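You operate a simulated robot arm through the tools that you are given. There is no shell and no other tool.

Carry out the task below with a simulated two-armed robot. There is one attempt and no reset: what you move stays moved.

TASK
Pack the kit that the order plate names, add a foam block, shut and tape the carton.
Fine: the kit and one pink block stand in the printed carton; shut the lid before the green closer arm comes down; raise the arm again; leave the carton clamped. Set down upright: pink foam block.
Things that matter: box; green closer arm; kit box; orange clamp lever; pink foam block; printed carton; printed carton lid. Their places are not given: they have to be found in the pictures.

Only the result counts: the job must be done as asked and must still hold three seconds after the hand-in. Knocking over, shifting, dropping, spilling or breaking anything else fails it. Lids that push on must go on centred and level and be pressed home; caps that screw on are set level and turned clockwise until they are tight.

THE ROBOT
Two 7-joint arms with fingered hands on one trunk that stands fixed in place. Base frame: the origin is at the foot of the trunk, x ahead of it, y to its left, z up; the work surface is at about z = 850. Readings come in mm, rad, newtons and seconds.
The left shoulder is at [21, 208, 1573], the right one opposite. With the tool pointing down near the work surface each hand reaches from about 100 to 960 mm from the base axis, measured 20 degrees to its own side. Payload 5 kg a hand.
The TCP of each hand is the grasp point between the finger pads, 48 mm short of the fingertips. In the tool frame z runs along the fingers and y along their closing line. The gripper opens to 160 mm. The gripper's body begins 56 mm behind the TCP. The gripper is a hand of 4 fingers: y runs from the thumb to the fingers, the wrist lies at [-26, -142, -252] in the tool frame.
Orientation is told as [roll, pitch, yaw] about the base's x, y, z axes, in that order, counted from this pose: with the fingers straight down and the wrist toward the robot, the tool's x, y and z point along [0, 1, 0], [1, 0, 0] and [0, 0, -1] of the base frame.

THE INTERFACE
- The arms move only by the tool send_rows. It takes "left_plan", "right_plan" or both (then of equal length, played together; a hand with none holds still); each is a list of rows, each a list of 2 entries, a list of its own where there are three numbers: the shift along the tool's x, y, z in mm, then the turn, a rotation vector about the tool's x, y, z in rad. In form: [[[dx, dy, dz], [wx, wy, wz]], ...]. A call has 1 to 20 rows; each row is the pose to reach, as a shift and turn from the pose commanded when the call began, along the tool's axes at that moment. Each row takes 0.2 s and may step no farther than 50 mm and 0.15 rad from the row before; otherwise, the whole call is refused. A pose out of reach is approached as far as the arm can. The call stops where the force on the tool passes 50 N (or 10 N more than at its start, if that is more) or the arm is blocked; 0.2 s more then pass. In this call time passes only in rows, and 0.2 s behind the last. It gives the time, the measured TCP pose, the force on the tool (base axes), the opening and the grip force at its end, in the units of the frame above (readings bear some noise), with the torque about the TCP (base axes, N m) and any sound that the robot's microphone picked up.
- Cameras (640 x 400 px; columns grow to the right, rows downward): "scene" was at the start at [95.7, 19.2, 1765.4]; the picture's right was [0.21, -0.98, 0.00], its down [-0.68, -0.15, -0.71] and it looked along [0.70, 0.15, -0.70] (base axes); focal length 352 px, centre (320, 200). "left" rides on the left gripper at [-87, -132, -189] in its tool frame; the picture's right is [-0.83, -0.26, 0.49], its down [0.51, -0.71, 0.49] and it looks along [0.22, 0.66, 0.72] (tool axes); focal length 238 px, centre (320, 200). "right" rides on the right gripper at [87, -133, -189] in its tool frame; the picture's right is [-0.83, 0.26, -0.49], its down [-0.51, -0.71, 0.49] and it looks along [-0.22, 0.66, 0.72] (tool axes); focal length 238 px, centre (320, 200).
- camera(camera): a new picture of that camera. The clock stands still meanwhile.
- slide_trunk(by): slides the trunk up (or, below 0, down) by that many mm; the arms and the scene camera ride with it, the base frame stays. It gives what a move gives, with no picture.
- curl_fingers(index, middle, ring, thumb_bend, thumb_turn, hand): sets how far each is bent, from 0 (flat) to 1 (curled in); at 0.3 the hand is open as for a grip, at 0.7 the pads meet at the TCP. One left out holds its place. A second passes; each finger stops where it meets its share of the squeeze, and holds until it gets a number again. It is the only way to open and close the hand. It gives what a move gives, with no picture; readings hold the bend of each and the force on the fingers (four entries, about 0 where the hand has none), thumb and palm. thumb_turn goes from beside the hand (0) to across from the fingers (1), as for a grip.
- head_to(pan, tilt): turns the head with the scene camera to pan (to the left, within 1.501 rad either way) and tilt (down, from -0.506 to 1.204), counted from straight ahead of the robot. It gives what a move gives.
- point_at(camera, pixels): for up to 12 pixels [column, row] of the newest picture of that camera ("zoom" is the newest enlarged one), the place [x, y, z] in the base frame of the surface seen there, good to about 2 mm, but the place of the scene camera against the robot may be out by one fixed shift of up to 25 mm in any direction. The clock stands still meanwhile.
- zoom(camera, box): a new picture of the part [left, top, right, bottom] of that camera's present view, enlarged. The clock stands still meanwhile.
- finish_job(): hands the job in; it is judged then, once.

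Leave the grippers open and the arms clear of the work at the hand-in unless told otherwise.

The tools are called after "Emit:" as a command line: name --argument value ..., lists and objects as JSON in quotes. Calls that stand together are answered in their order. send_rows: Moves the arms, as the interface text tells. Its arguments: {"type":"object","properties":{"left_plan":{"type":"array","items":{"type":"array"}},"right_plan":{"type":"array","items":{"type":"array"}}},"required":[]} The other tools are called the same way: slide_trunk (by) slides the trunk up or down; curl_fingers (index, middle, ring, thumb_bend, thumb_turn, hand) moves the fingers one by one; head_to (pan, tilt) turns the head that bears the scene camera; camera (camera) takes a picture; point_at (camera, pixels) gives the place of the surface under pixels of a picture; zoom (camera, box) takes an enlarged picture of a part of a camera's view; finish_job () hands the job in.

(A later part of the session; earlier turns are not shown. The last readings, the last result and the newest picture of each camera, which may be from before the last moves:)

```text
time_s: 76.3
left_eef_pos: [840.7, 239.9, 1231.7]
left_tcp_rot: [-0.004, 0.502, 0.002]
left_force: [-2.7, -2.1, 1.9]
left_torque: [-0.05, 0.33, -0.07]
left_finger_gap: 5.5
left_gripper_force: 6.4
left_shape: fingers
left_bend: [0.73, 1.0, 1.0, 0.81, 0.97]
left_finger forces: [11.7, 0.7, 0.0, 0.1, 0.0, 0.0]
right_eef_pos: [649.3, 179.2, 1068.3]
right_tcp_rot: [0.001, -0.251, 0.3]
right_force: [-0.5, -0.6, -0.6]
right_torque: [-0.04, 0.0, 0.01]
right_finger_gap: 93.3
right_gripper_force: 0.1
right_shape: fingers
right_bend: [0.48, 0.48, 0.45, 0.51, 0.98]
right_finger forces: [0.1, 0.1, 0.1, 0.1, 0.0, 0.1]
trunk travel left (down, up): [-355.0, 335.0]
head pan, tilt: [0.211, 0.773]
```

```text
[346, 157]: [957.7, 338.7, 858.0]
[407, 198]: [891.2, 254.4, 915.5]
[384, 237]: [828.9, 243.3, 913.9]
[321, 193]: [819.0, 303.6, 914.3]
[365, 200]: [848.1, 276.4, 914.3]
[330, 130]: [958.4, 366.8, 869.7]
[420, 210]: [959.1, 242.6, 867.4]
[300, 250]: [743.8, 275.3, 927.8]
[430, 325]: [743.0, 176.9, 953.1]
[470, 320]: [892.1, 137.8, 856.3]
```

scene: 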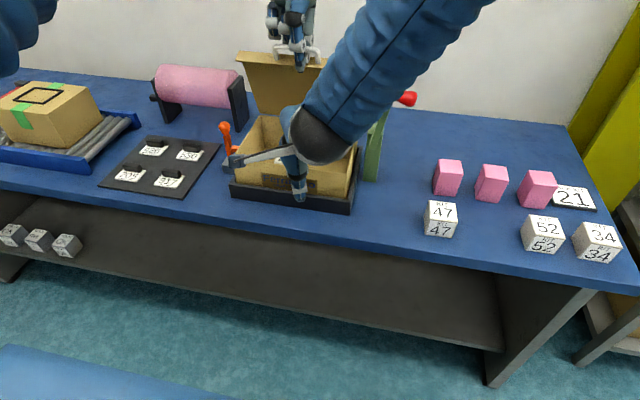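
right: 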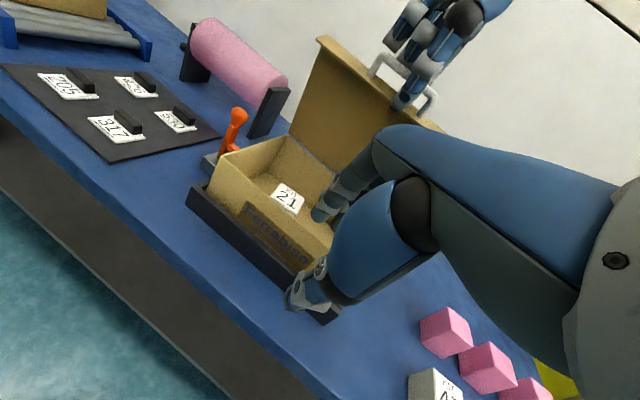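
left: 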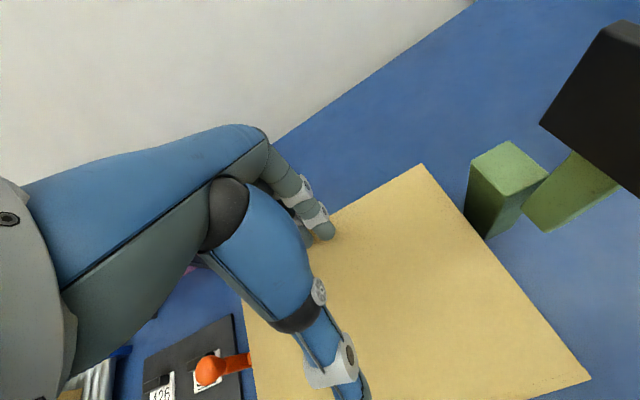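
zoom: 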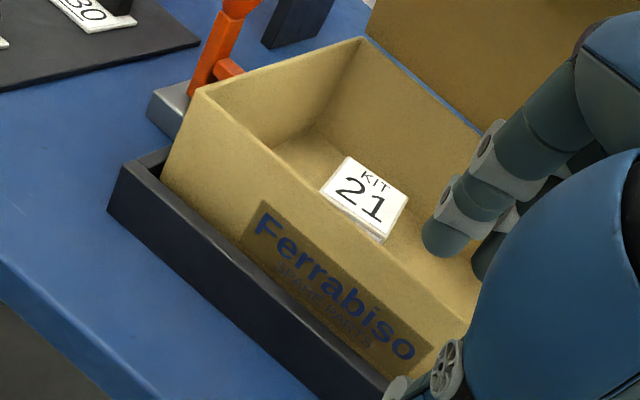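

The kit stands level (top 914) around (855,279). Now go to the nearest pink block (centre 882,−170, top 933): cross back in front of the closer, un-yaw, then forward to above it.

Emit:
send_rows --right_plan '[[[-37, -10.8, -4.1], [0, -0.0082, 0.0323]], [[-74.1, -21.5, -8.2], [0, -0.0165, 0.0646]], [[-111.1, -32.3, -12.4], [0, -0.0247, 0.0969]], [[-148.2, -43.1, -16.5], [0, -0.033, 0.1292]], [[-185.2, -53.8, -20.6], [0, -0.0412, 0.1615]], [[-222.3, -64.6, -24.7], [0, -0.0495, 0.1938]], [[-259.3, -75.4, -28.9], [0, -0.0577, 0.2261]], [[-296.4, -86.1, -33], [0, -0.066, 0.2584]], [[-333.4, -96.9, -37.1], [0, -0.0742, 0.2907]], [[-344.5, -63.3, -23.4], [0, -0.0742, 0.2907]], [[-355.7, -29.7, -9.6], [0, -0.0742, 0.2907]], [[-366.8, 3.9, 4.1], [0, -0.0742, 0.2907]], [[-377.9, 37.6, 17.8], [0, -0.0742, 0.2907]], [[-389.1, 71.2, 31.6], [0, -0.0742, 0.2907]], [[-400.2, 104.8, 45.3], [0, -0.0742, 0.2907]]]'

Emit:
curl_fingers --hand "right" --index 0.45 --middle 0.45 --ring 0.45 --thumb_bend 0.45

Emit:
camera --camera "right"

Emit:
camera --camera "scene"

```text
time_s: 79.5
left_eef_pos: [842.7, 239.7, 1231.6]
left_tcp_rot: [0.0, 0.501, 0.006]
left_force: [-2.4, -0.3, 4.4]
left_torque: [-0.02, 0.45, -0.05]
left_finger_gap: 5.3
left_gripper_force: 6.5
left_shape: fingers
left_bend: [0.73, 1.0, 1.0, 0.81, 0.97]
left_finger forces: [11.9, 0.8, 0.0, 0.0, 0.0, 0.0]
right_eef_pos: [876.7, -170.3, 1049.4]
right_tcp_rot: [0.001, -0.249, 0.0]
right_force: [-0.7, -1.0, -1.3]
right_torque: [0.03, -0.01, 0.0]
right_finger_gap: 93.1
right_gripper_force: 0.1
right_shape: fingers
right_bend: [0.48, 0.48, 0.45, 0.51, 0.98]
right_finger forces: [0.1, 0.1, 0.1, 0.1, 0.0, 0.0]
trunk travel left (down, up): [-355.0, 335.0]
head pan, tilt: [0.211, 0.773]
```

```text
time_s: 80.5
left_eef_pos: [843.3, 239.1, 1231.1]
left_tcp_rot: [-0.001, 0.502, 0.003]
left_force: [-3.3, -1.0, 2.1]
left_torque: [-0.09, 0.42, -0.09]
left_finger_gap: 5.1
left_gripper_force: 6.0
left_shape: fingers
left_bend: [0.73, 1.0, 1.0, 0.81, 0.97]
left_finger forces: [11.7, 0.9, 0.1, 0.0, 0.0, 0.0]
right_eef_pos: [876.5, -169.5, 1049.7]
right_tcp_rot: [0.0, -0.25, 0.002]
right_force: [0.2, 0.5, 0.2]
right_torque: [-0.02, 0.03, 0.03]
right_finger_gap: 111.0
right_gripper_force: 0.1
right_shape: fingers
right_bend: [0.45, 0.45, 0.45, 0.45, 0.98]
right_finger forces: [0.1, 0.0, 0.1, 0.0, 0.0, 0.1]
trunk travel left (down, up): [-355.0, 335.0]
head pan, tilt: [0.211, 0.773]
```

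```text
taken
```

right: 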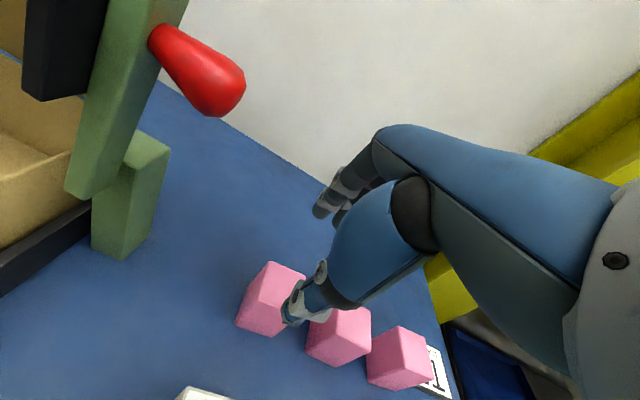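

```text
taken
```

scene: 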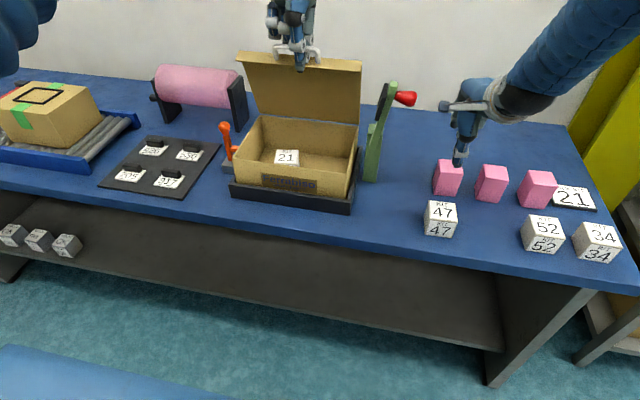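

Emit:
zoom --camera "right" --box '[220, 160, 380, 360]'

Emit:
point_at --camera "zoom" --pixels '[[170, 212], [200, 108], [195, 70], [110, 210], [90, 260], [75, 320], [150, 280], [130, 300], [155, 305], [60, 325], [135, 345], [205, 100]]'

```text
2.00 times, centred on (300, 260) of right
```

zoom: 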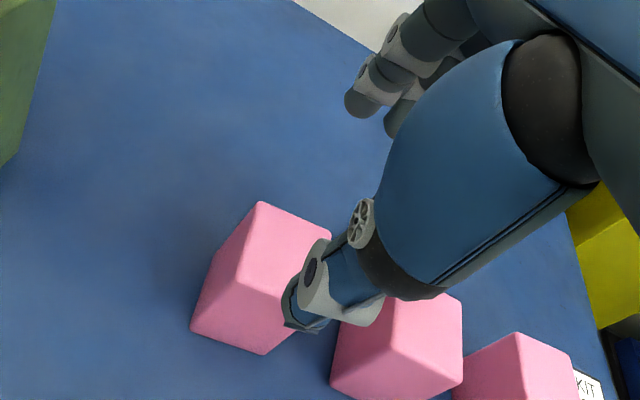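

```text
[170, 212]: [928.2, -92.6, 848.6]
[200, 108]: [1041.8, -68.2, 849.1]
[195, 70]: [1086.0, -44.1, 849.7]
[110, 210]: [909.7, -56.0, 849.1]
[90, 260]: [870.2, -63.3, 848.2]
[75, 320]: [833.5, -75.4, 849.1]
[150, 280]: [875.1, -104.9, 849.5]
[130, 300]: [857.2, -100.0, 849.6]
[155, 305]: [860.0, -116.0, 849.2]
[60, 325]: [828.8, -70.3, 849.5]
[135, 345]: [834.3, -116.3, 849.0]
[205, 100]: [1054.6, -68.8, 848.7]
```

Emit:
point_at --camera "zoom" --pixels '[[260, 204], [328, 236], [240, 270], [192, 325], [264, 353], [235, 290], [290, 230], [300, 325], [310, 330], [360, 105], [395, 130], [290, 300]]'

```text
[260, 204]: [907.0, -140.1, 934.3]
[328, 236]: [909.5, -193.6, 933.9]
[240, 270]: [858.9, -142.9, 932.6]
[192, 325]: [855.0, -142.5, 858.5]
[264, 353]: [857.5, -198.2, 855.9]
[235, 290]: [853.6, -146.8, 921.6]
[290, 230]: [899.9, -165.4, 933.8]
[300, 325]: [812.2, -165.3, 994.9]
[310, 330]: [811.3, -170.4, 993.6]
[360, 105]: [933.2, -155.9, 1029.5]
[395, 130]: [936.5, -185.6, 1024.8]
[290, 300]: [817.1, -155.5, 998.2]
```

Well aligned (block x 854–909, y −197…−141; index at x 933, thumb at 812). Descend 112 mm to TCP z≈938.

Emit:
send_rows --right_plan '[[[0, -7, 27], [0, 0, 0]], [[0, -14, 54], [0, 0, 0]], [[0, -21, 81], [0, 0, 0]], [[0, -28, 108.5], [0, 0, 0]]]'

Emit:
curl_fingers --hand "right" --index 0.54 --middle 0.54 --thumb_bend 0.54

Emit:
zoom --camera "right" --box '[220, 160, 380, 360]'

```text
time_s: 81.5
left_eef_pos: [842.7, 240.2, 1230.1]
left_tcp_rot: [-0.002, 0.501, 0.007]
left_force: [-2.4, -0.9, 2.7]
left_torque: [-0.03, 0.48, -0.09]
left_finger_gap: 5.3
left_gripper_force: 6.6
left_shape: fingers
left_bend: [0.73, 1.0, 1.0, 0.81, 0.97]
left_finger forces: [11.9, 0.8, 0.0, 0.1, 0.0, 0.0]
right_eef_pos: [874.4, -168.2, 936.9]
right_tcp_rot: [0.0, -0.252, -0.001]
right_force: [0.5, -0.6, 0.6]
right_torque: [0.01, 0.19, 0.02]
right_finger_gap: 110.6
right_gripper_force: 0.0
right_shape: fingers
right_bend: [0.45, 0.45, 0.45, 0.45, 0.98]
right_finger forces: [0.0, 0.1, 0.0, 0.0, 0.0, 0.0]
trunk travel left (down, up): [-355.0, 335.0]
head pan, tilt: [0.211, 0.773]
```

```text
time_s: 82.5
left_eef_pos: [842.6, 239.4, 1232.0]
left_tcp_rot: [-0.001, 0.501, 0.004]
left_force: [-2.5, -1.2, 3.4]
left_torque: [-0.07, 0.36, -0.09]
left_finger_gap: 5.3
left_gripper_force: 5.9
left_shape: fingers
left_bend: [0.73, 1.0, 1.0, 0.81, 0.97]
left_finger forces: [11.4, 0.7, 0.1, 0.1, 0.0, 0.1]
right_eef_pos: [872.3, -168.0, 935.6]
right_tcp_rot: [0.0, -0.248, 0.0]
right_force: [0.8, -0.2, 1.7]
right_torque: [0.0, -0.03, 0.03]
right_finger_gap: 76.2
right_gripper_force: 0.3
right_shape: fingers
right_bend: [0.54, 0.54, 0.45, 0.54, 0.98]
right_finger forces: [0.7, 0.1, 0.0, 0.0, 0.1, 0.1]
trunk travel left (down, up): [-355.0, 335.0]
head pan, tilt: [0.211, 0.773]
```

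```text
2.00 times, centred on (300, 260) of right
```

zoom: 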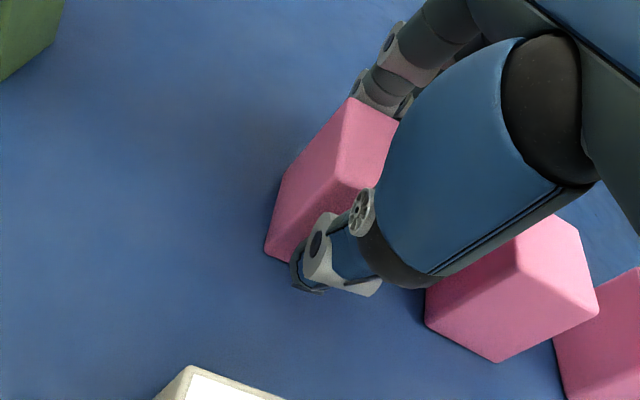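

Just touching. Close gently a little more.

Emit:
curl_fingers --hand "right" --index 0.6 --middle 0.61 --thumb_bend 0.59

Emit:
zoom --camera "right" --box '[220, 160, 380, 360]'

```text
time_s: 83.5
left_eef_pos: [841.1, 240.1, 1231.7]
left_tcp_rot: [-0.002, 0.5, 0.006]
left_force: [-2.3, -2.0, 1.2]
left_torque: [-0.03, 0.39, -0.04]
left_finger_gap: 5.2
left_gripper_force: 6.4
left_shape: fingers
left_bend: [0.73, 1.0, 1.0, 0.81, 0.97]
left_finger forces: [11.6, 0.9, 0.0, 0.1, 0.0, 0.1]
right_eef_pos: [874.6, -168.0, 936.8]
right_tcp_rot: [-0.001, -0.25, 0.0]
right_force: [2.4, -2.6, 6.9]
right_torque: [-0.12, -0.1, 0.02]
right_finger_gap: 67.7
right_gripper_force: 9.6
right_shape: fingers
right_bend: [0.58, 0.58, 0.45, 0.55, 0.97]
right_finger forces: [5.0, 6.7, 0.1, 0.1, 7.9, 0.1]
trunk travel left (down, up): [-355.0, 335.0]
head pan, tilt: [0.211, 0.773]
```

```text
2.00 times, centred on (300, 260) of right
```

zoom: 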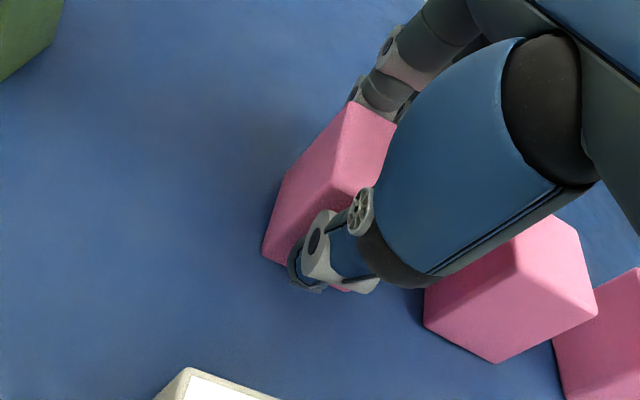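

Grip about 9 N, enough for foam. Lift 40 mm and check.

Emit:
send_rows --right_plan '[[[0, 2.5, -9.7], [0, 0, 0]], [[0, 4.9, -19.4], [0, 0, 0]], [[0, 7.4, -29], [0, 0, 0]], [[0, 9.9, -38.8], [0, 0, 0]]]'

Emit:
zoom --camera "right" --box '[220, 160, 380, 360]'

Emit:
zoom --camera "scene" --box '[400, 90, 540, 220]'

```text
time_s: 84.5
left_eef_pos: [842.0, 239.5, 1230.3]
left_tcp_rot: [-0.001, 0.502, 0.004]
left_force: [-4.0, -1.5, 2.5]
left_torque: [-0.06, 0.37, -0.11]
left_finger_gap: 5.3
left_gripper_force: 5.7
left_shape: fingers
left_bend: [0.73, 1.0, 1.0, 0.81, 0.97]
left_finger forces: [11.1, 0.8, 0.0, 0.1, 0.0, 0.1]
right_eef_pos: [873.7, -170.0, 978.0]
right_tcp_rot: [0.0, -0.251, 0.0]
right_force: [-0.8, -0.1, -1.1]
right_torque: [-0.01, -0.02, -0.04]
right_finger_gap: 68.1
right_gripper_force: 8.8
right_shape: fingers
right_bend: [0.58, 0.58, 0.45, 0.55, 0.97]
right_finger forces: [3.5, 5.0, 0.0, 0.0, 8.7, 0.0]
trunk travel left (down, up): [-355.0, 335.0]
head pan, tilt: [0.211, 0.773]
```

```text
2.00 times, centred on (300, 260) of right
```

zoom: 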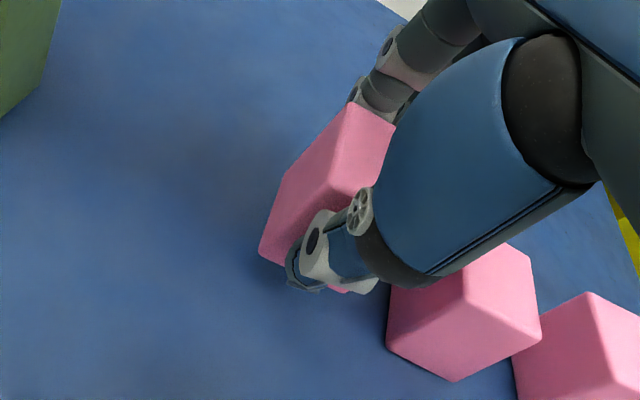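

```text
3.08 times, centred on (470, 155) of scene
```

zoom: 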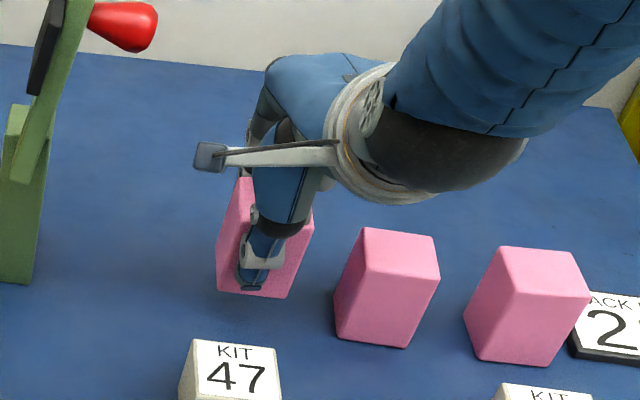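

Block is lifted upright, bottom about 87 mm below the TCP. Raise to z≈1075, back to x 640, and across to y 165 with yaw 0.3.

Emit:
send_rows --right_plan '[[[0, 9.9, -38.8], [0, 0, 0]], [[0, -2.5, -71.4], [0, 0, 0]], [[0, -14.8, -103.9], [0, 0, 0]], [[0, -52.4, -113.5], [0, 0, 0]], [[0, -90, -123.1], [0, 0, 0]], [[0, -127.5, -132.7], [0, 0, 0]], [[0, -165.1, -142.3], [0, 0, 0]], [[0, -202.7, -151.9], [0, 0, 0]], [[37.2, -202.7, -151.9], [0, 0, 0]], [[74.4, -202.7, -151.9], [0, 0, 0]], [[111.7, -202.7, -151.9], [0, 0, 0]], [[148.9, -202.7, -151.9], [0, 0.0124, -0.0485]], [[186.1, -202.7, -151.9], [0, 0.0247, -0.097]], [[223.3, -202.7, -151.9], [0, 0.037, -0.1455]], [[260.5, -202.7, -151.9], [0, 0.0494, -0.194]], [[297.8, -202.7, -151.9], [0, 0.0617, -0.2425]], [[335, -202.7, -151.9], [0, 0.0742, -0.2907]]]'

Emit:
camera --camera "right"

```text
time_s: 88.1
left_eef_pos: [841.5, 240.2, 1231.9]
left_tcp_rot: [-0.004, 0.5, 0.004]
left_force: [-3.5, -2.8, 3.6]
left_torque: [-0.07, 0.42, -0.13]
left_finger_gap: 5.4
left_gripper_force: 6.0
left_shape: fingers
left_bend: [0.73, 1.0, 1.0, 0.81, 0.97]
left_finger forces: [11.4, 1.0, 0.1, 0.0, 0.0, 0.0]
right_eef_pos: [639.5, 167.2, 1075.6]
right_tcp_rot: [0.001, -0.25, 0.3]
right_force: [0.7, 0.4, 0.4]
right_torque: [-0.05, 0.06, 0.03]
right_finger_gap: 67.5
right_gripper_force: 8.2
right_shape: fingers
right_bend: [0.58, 0.59, 0.45, 0.55, 0.97]
right_finger forces: [3.5, 4.7, 0.1, 0.1, 8.1, 0.1]
trunk travel left (down, up): [-355.0, 335.0]
head pan, tilt: [0.211, 0.773]
```

```text
taken
```

right: 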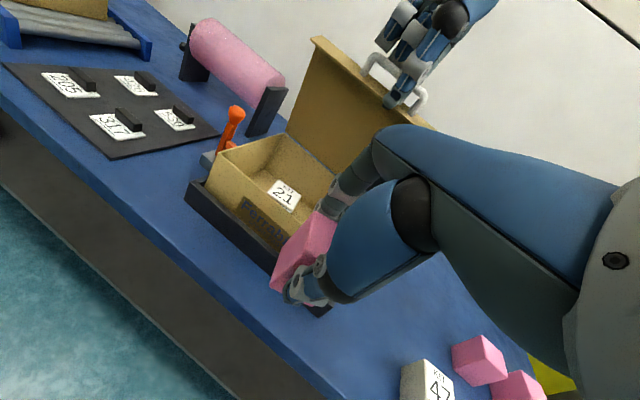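

Emit:
zoom --camera "right" --box '[250, 190, 350, 310]'

Emit:
point_at --camera "zoom" --pixels '[[232, 70], [180, 175], [290, 130], [150, 300], [110, 325], [120, 310], [250, 150], [170, 200], [200, 130], [240, 90], [165, 320], [145, 320]]'

```text
3.33 times, centred on (300, 250) of right
```

zoom: 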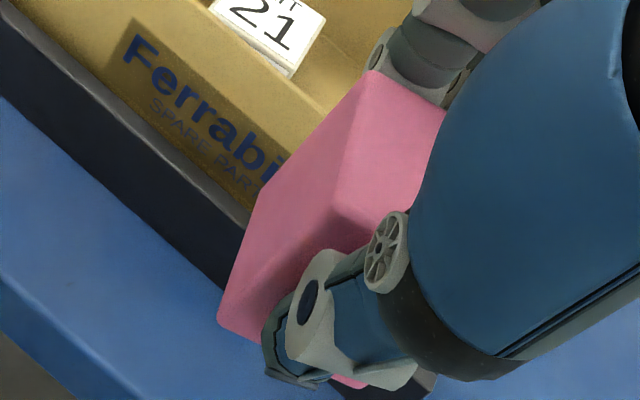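

```text
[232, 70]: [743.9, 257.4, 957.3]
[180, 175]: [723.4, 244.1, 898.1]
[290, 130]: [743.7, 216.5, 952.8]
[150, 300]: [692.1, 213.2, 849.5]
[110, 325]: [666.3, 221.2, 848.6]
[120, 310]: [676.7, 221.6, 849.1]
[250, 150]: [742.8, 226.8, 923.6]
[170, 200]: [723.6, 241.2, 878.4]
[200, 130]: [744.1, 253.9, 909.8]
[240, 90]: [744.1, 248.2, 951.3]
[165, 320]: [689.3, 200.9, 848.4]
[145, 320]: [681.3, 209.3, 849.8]
```

Emit:
point_at --camera "zoom" --pixels '[[372, 78], [325, 200], [380, 150], [435, 115], [224, 318], [265, 215], [240, 290], [340, 230], [350, 120], [300, 210], [230, 325], [410, 130]]'

```text
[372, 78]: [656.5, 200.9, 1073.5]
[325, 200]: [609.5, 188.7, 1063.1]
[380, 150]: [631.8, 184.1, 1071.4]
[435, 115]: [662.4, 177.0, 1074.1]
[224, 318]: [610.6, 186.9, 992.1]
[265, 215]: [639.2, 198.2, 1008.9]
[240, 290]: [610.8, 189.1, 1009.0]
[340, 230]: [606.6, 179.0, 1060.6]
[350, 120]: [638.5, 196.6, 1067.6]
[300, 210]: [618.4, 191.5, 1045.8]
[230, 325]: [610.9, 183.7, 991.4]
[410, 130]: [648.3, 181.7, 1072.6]
```

Block is nearly upright in the hand (bottom at 990, clear of the rim at 973). Move over the front wall at y 165 and descend inside to z≈950.

Emit:
send_rows --right_plan '[[[-10.6, 31.1, 9.5], [0, 0, 0]], [[-21.1, 62.2, 19], [0, 0, 0]], [[-31.7, 93.2, 28.4], [0, 0, 0]], [[-42.2, 124.3, 37.9], [0, 0, 0]], [[-53.8, 154.9, 68.4], [0, 0, 0]], [[-60.6, 169.3, 101], [0, 0, 0]], [[-63.5, 171.1, 132.4], [0, 0, 0]], [[-63.5, 166.2, 151.8], [0, 0, 0]], [[-63.5, 161.2, 171.2], [0, 0, 0]]]'

Emit:
camera --camera "right"

Emit:
zoom --camera "scene" --box '[200, 20, 420, 230]'

```text
time_s: 90.1
left_eef_pos: [841.8, 239.1, 1230.7]
left_tcp_rot: [-0.003, 0.5, 0.004]
left_force: [-3.0, -0.7, 3.3]
left_torque: [-0.08, 0.44, -0.09]
left_finger_gap: 5.4
left_gripper_force: 6.8
left_shape: fingers
left_bend: [0.73, 1.0, 1.0, 0.81, 0.97]
left_finger forces: [11.2, 0.7, 0.1, 0.0, 0.0, 0.1]
right_eef_pos: [848.6, 164.1, 950.3]
right_tcp_rot: [-0.001, -0.251, 0.3]
right_force: [1.2, -0.4, 1.6]
right_torque: [-0.03, 0.1, 0.04]
right_finger_gap: 67.4
right_gripper_force: 8.0
right_shape: fingers
right_bend: [0.58, 0.59, 0.45, 0.55, 0.97]
right_finger forces: [3.4, 4.6, 0.1, 0.0, 8.0, 0.0]
trunk travel left (down, up): [-355.0, 335.0]
head pan, tilt: [0.211, 0.773]
```

```text
taken
```

right: 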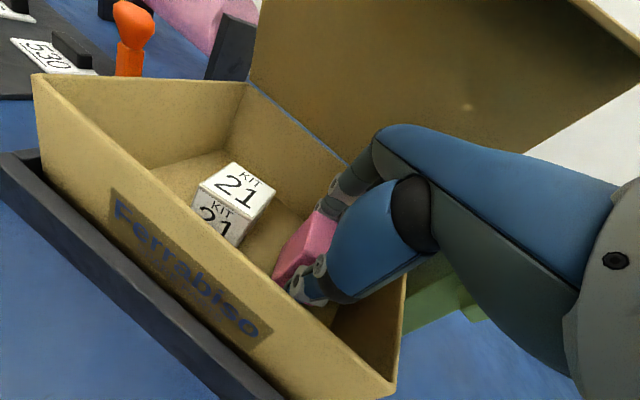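

```text
1.90 times, centred on (310, 125) of scene
```

zoom: 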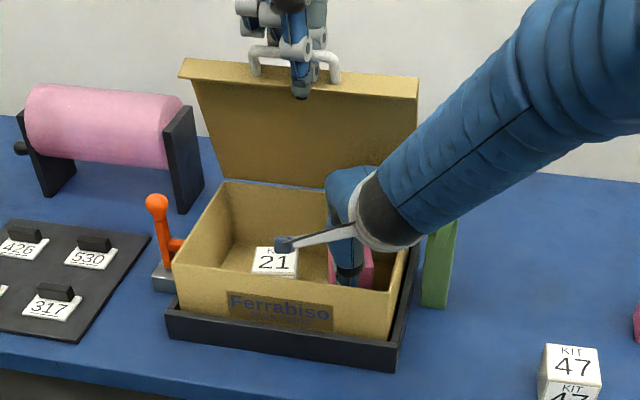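

Level the block (+0.085 pitch) and lower the last ~10 mm to contact.

Emit:
send_rows --right_plan '[[[0, -1, 3.9], [0.045, 0, 0]], [[0, -1.7, 6.8], [0.085, 0, 0]], [[0, -2.4, 9.2], [0.085, 0, 0]], [[0, -2.9, 11.2], [0.085, 0, 0]]]'

Emit:
zoom --camera "right" --box '[180, 140, 360, 340]'

```text
time_s: 91.1
left_eef_pos: [838.7, 239.7, 1230.5]
left_tcp_rot: [-0.004, 0.501, 0.006]
left_force: [-0.4, -1.8, -3.1]
left_torque: [0.01, 0.46, -0.01]
left_finger_gap: 5.7
left_gripper_force: 6.3
left_shape: fingers
left_bend: [0.73, 1.0, 1.0, 0.82, 0.97]
left_finger forces: [11.8, 0.8, 0.1, 0.0, 0.1, 0.0]
right_eef_pos: [849.6, 164.6, 940.2]
right_tcp_rot: [0.001, -0.169, 0.299]
right_force: [-2.8, -2.0, 20.4]
right_torque: [-0.08, 0.31, 0.06]
right_finger_gap: 67.1
right_gripper_force: 10.6
right_shape: fingers
right_bend: [0.58, 0.59, 0.45, 0.55, 0.97]
right_finger forces: [3.7, 5.2, 0.0, 0.1, 12.0, 0.0]
trunk travel left (down, up): [-355.0, 335.0]
head pan, tilt: [0.211, 0.773]
```

```text
2.00 times, centred on (270, 240) of right
```

zoom: 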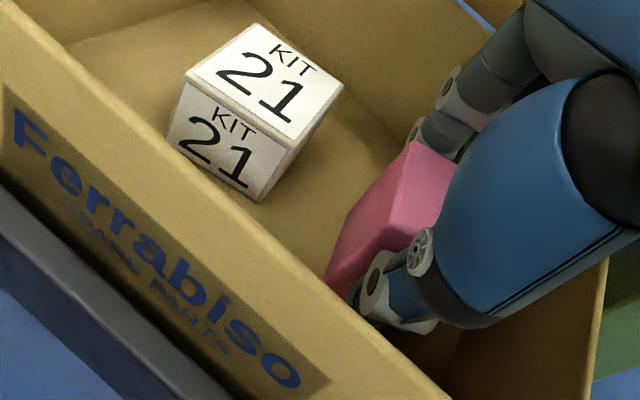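

Block is on the floor (20 N). Release: fingers to 0.48, thumb to 0.5.

Emit:
curl_fingers --hand "right" --index 0.5 --middle 0.5 --thumb_bend 0.51

Emit:
zoom --camera "right" --box '[180, 140, 360, 340]'

```text
time_s: 92.1
left_eef_pos: [841.1, 238.9, 1232.2]
left_tcp_rot: [-0.001, 0.502, 0.007]
left_force: [-3.5, -1.6, 3.4]
left_torque: [-0.09, 0.38, -0.07]
left_finger_gap: 5.4
left_gripper_force: 5.9
left_shape: fingers
left_bend: [0.73, 1.0, 1.0, 0.81, 0.97]
left_finger forces: [10.7, 0.7, 0.1, 0.1, 0.0, 0.0]
right_eef_pos: [847.1, 165.2, 936.4]
right_tcp_rot: [0.0, -0.164, 0.302]
right_force: [-0.6, 0.4, -0.7]
right_torque: [0.01, 0.01, -0.05]
right_finger_gap: 88.8
right_gripper_force: 0.1
right_shape: fingers
right_bend: [0.5, 0.5, 0.45, 0.51, 0.97]
right_finger forces: [0.0, 0.0, 0.0, 0.0, 0.0, 0.0]
trunk travel left (down, up): [-355.0, 335.0]
head pan, tilt: [0.211, 0.773]
```

```text
2.00 times, centred on (270, 240) of right
```

zoom: 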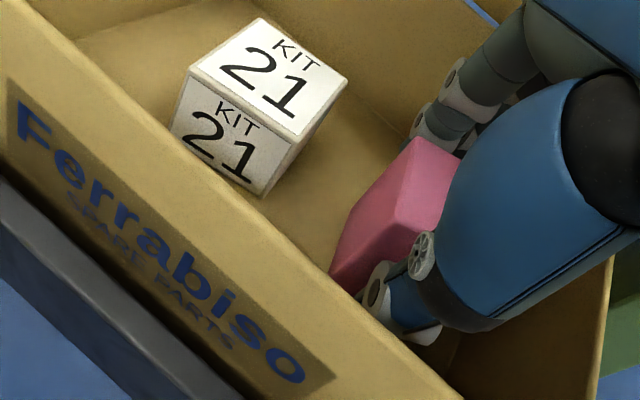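

Released. Withdraw straight up, then out over the front wall.

Emit:
send_rows --right_plan '[[[0, 2.5, -14.8], [0, 0, 0]], [[0, 4.9, -29.6], [0, 0, 0]], [[0, 10.7, -64.1], [0, 0, 0]], [[1.5, 10.1, -89.6], [0, 0, 0]], [[9.5, -11.4, -117.5], [0, 0, 0]], [[21, -44.9, -143.3], [0, 0, 0]], [[31, -76.5, -151.1], [0, 0, 0]], [[41, -108.1, -158.9], [0, 0, 0]], [[51, -139.7, -166.7], [0, 0, 0]], [[61.2, -171.4, -174.5], [0, 0, 0]]]'

Emit:
camera --camera "right"

```text
time_s: 94.3
left_eef_pos: [840.5, 241.0, 1230.3]
left_tcp_rot: [-0.004, 0.5, 0.003]
left_force: [-3.9, -0.4, 2.1]
left_torque: [-0.08, 0.35, -0.08]
left_finger_gap: 5.4
left_gripper_force: 5.2
left_shape: fingers
left_bend: [0.73, 1.0, 1.0, 0.82, 0.97]
left_finger forces: [10.4, 0.6, 0.0, 0.1, 0.1, 0.0]
right_eef_pos: [641.1, 162.6, 1082.2]
right_tcp_rot: [0.001, -0.167, 0.3]
right_force: [-0.1, 0.1, -0.3]
right_torque: [0.02, 0.01, -0.01]
right_finger_gap: 89.4
right_gripper_force: 0.1
right_shape: fingers
right_bend: [0.5, 0.5, 0.45, 0.51, 0.97]
right_finger forces: [0.0, 0.0, 0.0, 0.0, 0.1, 0.1]
trunk travel left (down, up): [-355.0, 335.0]
head pan, tilt: [0.211, 0.773]
```

```text
taken
```

right: 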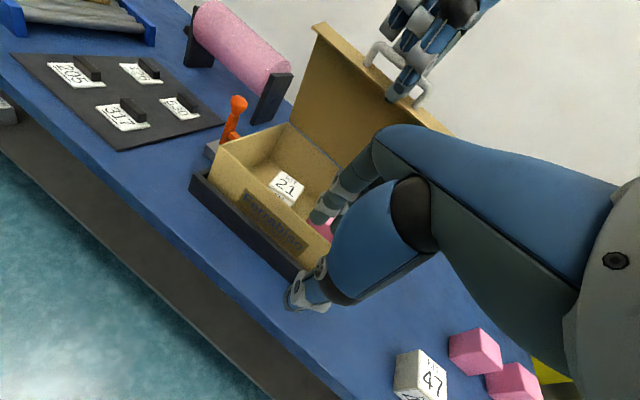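

Move the right hand off to the right (y≈−125) and look into the carton.

Emit:
send_rows --right_plan '[[[-34.6, -10.6, -1.8], [0, -0.0062, 0.037]], [[-69.3, -21.1, -3.5], [0, -0.0123, 0.074]], [[-103.9, -31.7, -5.3], [0, -0.0185, 0.111]], [[-138.5, -42.3, -7.1], [0, -0.0247, 0.148]], [[-173.1, -52.8, -8.8], [0, -0.0308, 0.185]], [[-207.8, -63.4, -10.6], [0, -0.037, 0.222]], [[-242.4, -73.9, -12.3], [0, -0.0431, 0.2589]], [[-277, -84.5, -14.1], [0, -0.0493, 0.2959]]]'

Emit:
zoom --camera "scene" --box '[200, 20, 420, 230]'

Emit:
point_at --camera "zoom" --pixels '[[275, 262], [350, 255], [345, 240], [365, 270], [375, 250], [330, 280], [235, 255], [225, 182], [300, 310], [410, 300], [310, 90], [430, 250]]'

Emit:
camera --camera "right"

```text
time_s: 96.1
left_eef_pos: [842.2, 240.2, 1231.9]
left_tcp_rot: [-0.002, 0.501, 0.004]
left_force: [-3.9, -0.9, 3.5]
left_torque: [-0.01, 0.42, -0.04]
left_finger_gap: 5.5
left_gripper_force: 5.2
left_shape: fingers
left_bend: [0.73, 1.0, 1.0, 0.82, 0.97]
left_finger forces: [10.6, 0.7, 0.0, 0.0, 0.1, 0.0]
right_eef_pos: [643.2, -127.3, 1081.4]
right_tcp_rot: [0.002, -0.165, 0.0]
right_force: [0.9, -0.6, -0.7]
right_torque: [0.06, -0.01, 0.0]
right_finger_gap: 89.3
right_gripper_force: 0.0
right_shape: fingers
right_bend: [0.5, 0.5, 0.45, 0.51, 0.97]
right_finger forces: [0.0, 0.0, 0.0, 0.0, 0.1, 0.0]
trunk travel left (down, up): [-355.0, 335.0]
head pan, tilt: [0.211, 0.773]
```

```text
1.90 times, centred on (310, 125) of scene
```

zoom: 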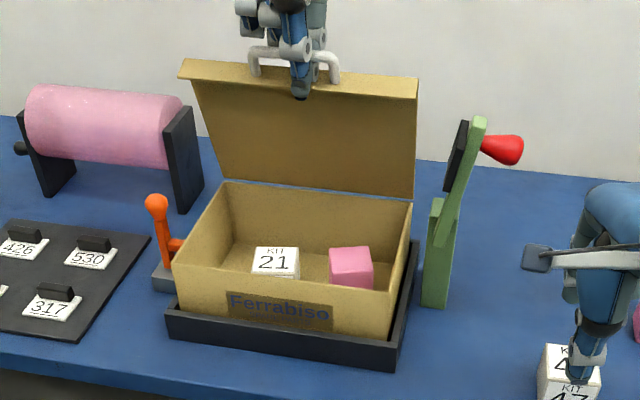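

```text
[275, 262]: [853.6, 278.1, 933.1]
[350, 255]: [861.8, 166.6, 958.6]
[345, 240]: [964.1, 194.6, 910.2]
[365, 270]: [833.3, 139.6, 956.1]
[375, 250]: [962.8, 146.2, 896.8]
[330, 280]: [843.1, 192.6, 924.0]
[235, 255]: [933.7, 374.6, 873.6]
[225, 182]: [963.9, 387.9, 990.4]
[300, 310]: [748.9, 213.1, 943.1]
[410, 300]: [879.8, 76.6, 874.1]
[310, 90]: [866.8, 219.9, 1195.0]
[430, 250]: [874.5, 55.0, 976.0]
```

```text
taken
```

right: 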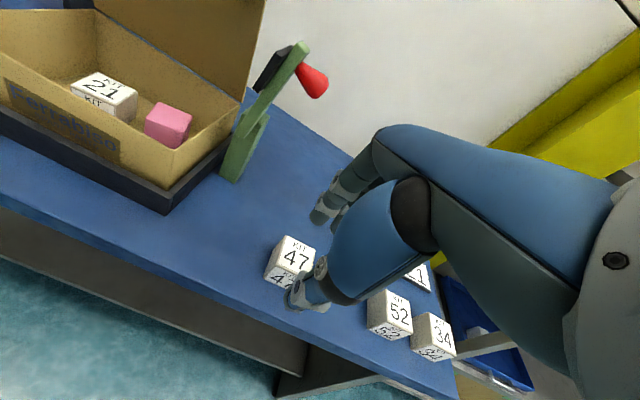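

Kit (top ≈915) and block (top ≈940) both stand upright inside, below the rim. Now close the lid: bring the left hand back along the arc.

Emit:
send_rows --left_plan '[[[0, -7.4, 20.3], [-0.05, 0, 0]], [[0, -14.8, 40.6], [-0.1, 0, 0]], [[0, -22.8, 59.8], [-0.15, 0, 0]], [[0, -30.8, 79], [-0.2, 0, 0]], [[0, -37, 101.6], [-0.275, 0, 0]], [[0, -42.6, 124.2], [-0.35, 0, 0]], [[0, -45.5, 149], [-0.425, 0, 0]], [[0, -47.5, 173.6], [-0.5, 0, 0]], [[0, -47, 190.3], [-0.56, 0, 0]], [[0, -45.9, 206.9], [-0.62, 0, 0]], [[0, -44.5, 222.6], [-0.68, 0, 0]], [[0, -42.8, 238.3], [-0.745, 0, 0]]]'

Emit:
zoom --camera "scene" --box '[200, 20, 420, 230]'

Emit:
zoom --camera "right" --box '[0, 0, 300, 220]'

```text
time_s: 98.7
left_eef_pos: [689.4, 239.8, 1041.9]
left_tcp_rot: [-0.002, -0.243, 0.006]
left_force: [-3.9, 0.9, -0.4]
left_torque: [-0.02, -0.02, -0.01]
left_finger_gap: 6.0
left_gripper_force: 2.3
left_shape: fingers
left_bend: [0.72, 1.0, 1.0, 0.81, 0.97]
left_finger forces: [5.2, 0.1, 0.0, 0.0, 0.0, 0.1]
right_eef_pos: [643.1, -127.2, 1080.1]
right_tcp_rot: [-0.001, -0.164, 0.003]
right_force: [0.5, -0.3, -0.1]
right_torque: [-0.04, 0.05, -0.03]
right_finger_gap: 88.9
right_gripper_force: 0.0
right_shape: fingers
right_bend: [0.5, 0.5, 0.45, 0.51, 0.97]
right_finger forces: [0.0, 0.1, 0.0, 0.0, 0.0, 0.0]
trunk travel left (down, up): [-355.0, 335.0]
head pan, tilt: [0.211, 0.773]
```

```text
1.90 times, centred on (310, 125) of scene
```

zoom: 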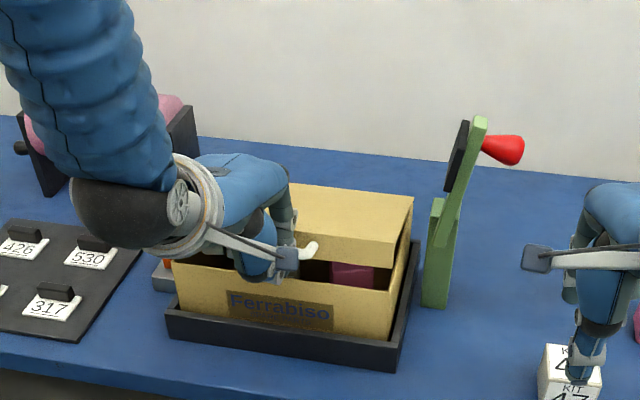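

```text
1.82 times, centred on (150, 110) of right
```

zoom: 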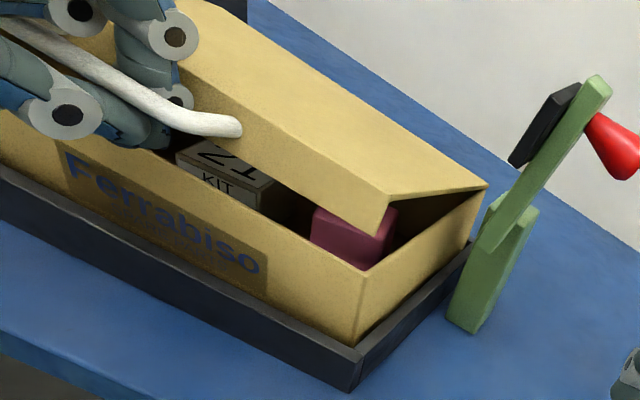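

The lid follows nicely. Lower the last part to closed.

Emit:
send_rows --left_plan '[[[0, -4.6, 9.2], [0, 0, 0]], [[0, -9, 18.6], [0, 0, 0]], [[0, -12.8, 27.9], [0, 0, 0]], [[0, -16.5, 37.7], [0, 0, 0]], [[0, -19.6, 47.5], [0, 0, 0]], [[0, -22.3, 57.4], [0, 0, 0]]]'

Emit:
zoom --camera "right" --box '[0, 0, 300, 220]'

```text
time_s: 100.1
left_eef_pos: [680.1, 238.6, 980.7]
left_tcp_rot: [-0.002, -0.244, 0.007]
left_force: [-7.5, 2.0, 0.0]
left_torque: [0.06, -0.07, -0.01]
left_finger_gap: 5.8
left_gripper_force: 3.5
left_shape: fingers
left_bend: [0.72, 1.0, 1.0, 0.81, 0.97]
left_finger forces: [6.7, 0.0, 0.1, 0.0, 0.1, 0.1]
right_eef_pos: [643.4, -126.2, 1081.8]
right_tcp_rot: [0.0, -0.164, 0.003]
right_force: [0.9, 0.2, 0.8]
right_torque: [0.0, 0.05, 0.01]
right_finger_gap: 89.4
right_gripper_force: 0.1
right_shape: fingers
right_bend: [0.5, 0.5, 0.45, 0.51, 0.97]
right_finger forces: [0.0, 0.1, 0.0, 0.0, 0.0, 0.0]
trunk travel left (down, up): [-355.0, 335.0]
head pan, tilt: [0.211, 0.773]
```

```text
1.82 times, centred on (150, 110) of right
```

zoom: 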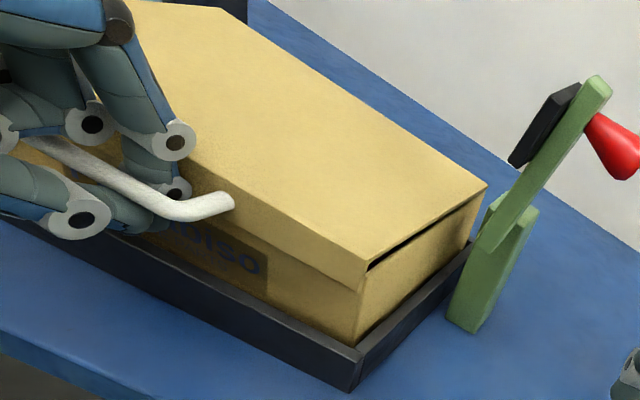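

Nearly shut; a slit still shows as the bar rests on the finger. Open index and thumb to 0.6 to let it settle, then lift the hand straight out.

Emit:
curl_fingers --hand "left" --index 0.6 --thumb_bend 0.55

Emit:
zoom --camera "right" --box '[0, 0, 300, 220]'

```text
time_s: 101.1
left_eef_pos: [680.6, 238.4, 981.3]
left_tcp_rot: [-0.001, -0.244, 0.007]
left_force: [0.0, -0.2, 0.2]
left_torque: [-0.01, 0.02, 0.03]
left_finger_gap: 60.7
left_gripper_force: 0.0
left_shape: fingers
left_bend: [0.6, 1.0, 1.0, 0.55, 0.97]
left_finger forces: [0.1, 0.0, 0.0, 0.1, 0.1, 0.0]
right_eef_pos: [642.9, -125.8, 1081.1]
right_tcp_rot: [0.0, -0.164, 0.002]
right_force: [0.2, 0.1, 1.1]
right_torque: [-0.02, 0.01, 0.05]
right_finger_gap: 89.3
right_gripper_force: 0.1
right_shape: fingers
right_bend: [0.5, 0.5, 0.45, 0.51, 0.97]
right_finger forces: [0.0, 0.0, 0.0, 0.1, 0.0, 0.0]
trunk travel left (down, up): [-355.0, 335.0]
head pan, tilt: [0.211, 0.773]
```

```text
1.82 times, centred on (150, 110) of right
```

zoom: 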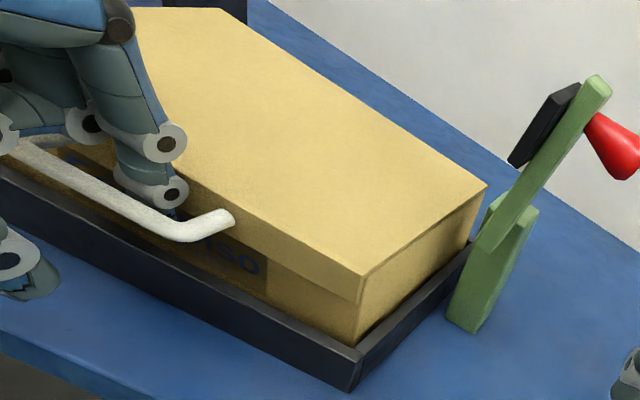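

The lid is down. Lift the left hand straight up 110 mm.

Emit:
send_rows --left_plan '[[[0, 3.6, -14.5], [0, 0, 0]], [[0, 7.3, -29], [0, 0, 0]], [[0, 14.5, -58], [0, 0, 0]], [[0, 21.8, -87], [0, 0, 0]], [[0, 27, -107], [0, 0, 0]]]'

Emit:
camera --camera "right"

Emit:
zoom --camera "scene" --box '[200, 20, 420, 230]'

```text
time_s: 102.3
left_eef_pos: [681.3, 239.4, 1091.7]
left_tcp_rot: [-0.002, -0.244, 0.005]
left_force: [0.0, -0.6, -0.1]
left_torque: [-0.03, -0.04, 0.0]
left_finger_gap: 60.8
left_gripper_force: 0.1
left_shape: fingers
left_bend: [0.6, 1.0, 1.0, 0.55, 0.97]
left_finger forces: [0.0, 0.1, 0.0, 0.0, 0.0, 0.0]
right_eef_pos: [642.2, -126.6, 1082.7]
right_tcp_rot: [0.0, -0.163, 0.0]
right_force: [-0.4, 0.3, -0.3]
right_torque: [0.0, -0.01, 0.0]
right_finger_gap: 88.9
right_gripper_force: 0.0
right_shape: fingers
right_bend: [0.5, 0.5, 0.45, 0.51, 0.97]
right_finger forces: [0.0, 0.1, 0.0, 0.0, 0.0, 0.1]
trunk travel left (down, up): [-355.0, 335.0]
head pan, tilt: [0.211, 0.773]
```

```text
taken
```

right: 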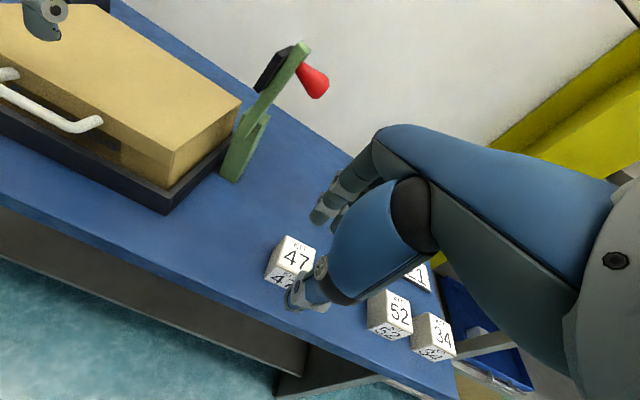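

```text
1.90 times, centred on (310, 125) of scene
```

zoom: 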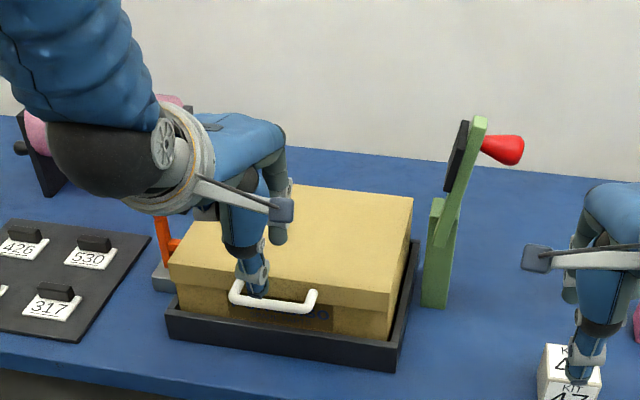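

Check that the lid lies flat (right view points on lid top and edges), then look at the closer arm geometry in detail.

Emit:
point_at --camera "right" --pixels '[[90, 20], [232, 100], [170, 145], [120, 90], [60, 70], [200, 120], [30, 60], [100, 122], [172, 152], [30, 85]]'

Emit:
zoom --camera "right" --box '[200, 30, 340, 200]'

Emit:
point_at --camera "zoom" --pixels '[[252, 35], [240, 55], [215, 110], [180, 170], [140, 200], [275, 75], [290, 105], [300, 120], [170, 60], [150, 120], [130, 270], [180, 230]]'

```text
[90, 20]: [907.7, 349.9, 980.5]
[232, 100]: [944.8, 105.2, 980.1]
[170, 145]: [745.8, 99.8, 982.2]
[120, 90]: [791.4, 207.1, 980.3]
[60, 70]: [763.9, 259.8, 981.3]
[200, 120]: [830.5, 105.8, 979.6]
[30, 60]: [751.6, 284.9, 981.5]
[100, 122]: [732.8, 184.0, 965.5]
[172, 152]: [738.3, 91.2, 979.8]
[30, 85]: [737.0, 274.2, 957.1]
```

```text
2.35 times, centred on (270, 115) of right
```

zoom: 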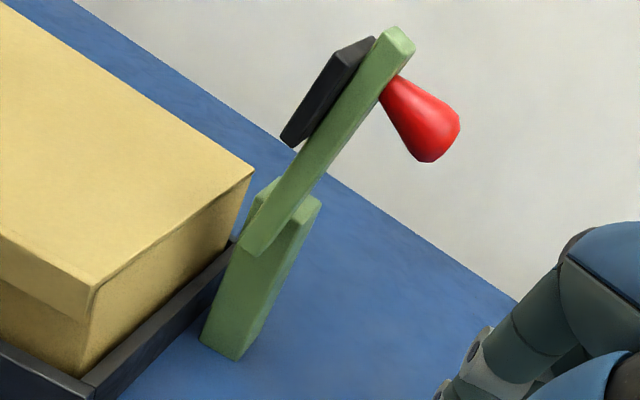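

```text
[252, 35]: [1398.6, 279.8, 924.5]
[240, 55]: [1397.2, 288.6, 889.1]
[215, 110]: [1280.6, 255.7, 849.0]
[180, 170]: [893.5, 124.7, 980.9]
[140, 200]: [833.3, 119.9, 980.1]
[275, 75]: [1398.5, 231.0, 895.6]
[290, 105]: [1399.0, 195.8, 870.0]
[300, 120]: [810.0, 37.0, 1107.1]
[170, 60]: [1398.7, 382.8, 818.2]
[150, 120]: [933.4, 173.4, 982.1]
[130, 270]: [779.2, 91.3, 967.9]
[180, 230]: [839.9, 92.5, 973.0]
```

The lid is flat (980–982). Now measure the closer arm, pad and knob.

Emit:
point_at --camera "zoom" --pixels '[[398, 40], [370, 90], [330, 150], [290, 210], [255, 245], [395, 95], [420, 125], [430, 158], [455, 125], [370, 45], [325, 100], [290, 140]]'

Emit:
point_at --camera "zoom" --pixels '[[245, 290], [290, 240], [310, 205], [265, 195], [385, 40], [410, 50], [230, 350], [205, 340], [262, 215], [400, 80], [340, 65], [300, 215]]'

```text
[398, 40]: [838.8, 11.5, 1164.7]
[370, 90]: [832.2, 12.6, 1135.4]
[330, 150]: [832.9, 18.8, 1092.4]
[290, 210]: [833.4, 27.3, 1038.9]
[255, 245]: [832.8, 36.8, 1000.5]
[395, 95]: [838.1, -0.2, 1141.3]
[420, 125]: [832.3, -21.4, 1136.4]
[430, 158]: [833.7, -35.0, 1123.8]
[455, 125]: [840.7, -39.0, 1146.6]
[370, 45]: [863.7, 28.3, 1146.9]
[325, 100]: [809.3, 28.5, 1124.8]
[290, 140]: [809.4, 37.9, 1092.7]
```

```text
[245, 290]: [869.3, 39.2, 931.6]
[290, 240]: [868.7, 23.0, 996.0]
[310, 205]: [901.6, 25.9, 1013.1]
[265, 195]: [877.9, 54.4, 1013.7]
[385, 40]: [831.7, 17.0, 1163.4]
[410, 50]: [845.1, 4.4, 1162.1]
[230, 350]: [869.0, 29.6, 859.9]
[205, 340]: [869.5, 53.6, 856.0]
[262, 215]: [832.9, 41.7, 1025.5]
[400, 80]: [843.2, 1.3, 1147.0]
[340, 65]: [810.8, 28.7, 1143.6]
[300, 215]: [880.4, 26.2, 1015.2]
```

Closer geometry: arm pivots about an x-axis near (y 39, z 1003), pad faces +y, knob points −y from the arm top (end at y≈−39, z≈1137). When down, the pad lies on the lid at y≈130–186. I'll get the knob's x-centre and thickness from the scene camera.

Emit:
zoom --camera "scene" --box '[355, 70, 425, 140]'

Emit:
point_at --camera "zoom" --pixels '[[215, 115], [250, 110], [195, 130], [235, 135], [290, 180], [330, 150], [370, 190], [340, 230], [360, 225], [330, 190], [400, 190], [300, 165]]'

```text
5.71 times, centred on (390, 105) of scene
```

zoom: 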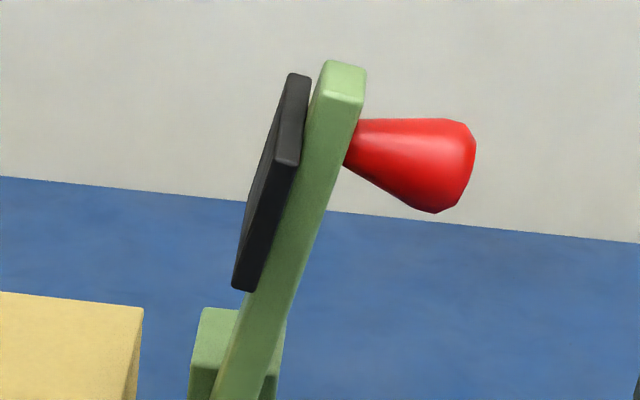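

```text
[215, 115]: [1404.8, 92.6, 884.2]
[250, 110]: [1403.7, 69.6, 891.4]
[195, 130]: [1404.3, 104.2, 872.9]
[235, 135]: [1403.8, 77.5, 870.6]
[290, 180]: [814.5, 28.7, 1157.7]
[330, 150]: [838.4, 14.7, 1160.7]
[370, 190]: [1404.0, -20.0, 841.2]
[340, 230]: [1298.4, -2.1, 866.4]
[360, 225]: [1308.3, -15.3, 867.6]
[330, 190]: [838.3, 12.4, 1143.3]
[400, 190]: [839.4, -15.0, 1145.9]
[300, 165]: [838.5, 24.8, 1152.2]
```

Emit:
point_at --camera "zoom" --pixels '[[345, 72], [330, 75], [360, 72], [332, 92], [345, 85], [425, 130], [425, 160], [430, 200], [460, 150], [465, 170], [370, 130], [370, 160]]'

```text
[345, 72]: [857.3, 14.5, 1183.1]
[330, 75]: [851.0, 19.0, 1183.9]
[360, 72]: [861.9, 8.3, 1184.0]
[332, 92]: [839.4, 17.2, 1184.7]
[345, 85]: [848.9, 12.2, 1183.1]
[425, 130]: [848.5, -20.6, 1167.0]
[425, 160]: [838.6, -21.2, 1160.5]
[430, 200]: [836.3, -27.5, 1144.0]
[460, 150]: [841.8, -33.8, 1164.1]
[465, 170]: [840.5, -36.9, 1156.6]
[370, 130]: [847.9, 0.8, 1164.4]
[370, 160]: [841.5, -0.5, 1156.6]
```

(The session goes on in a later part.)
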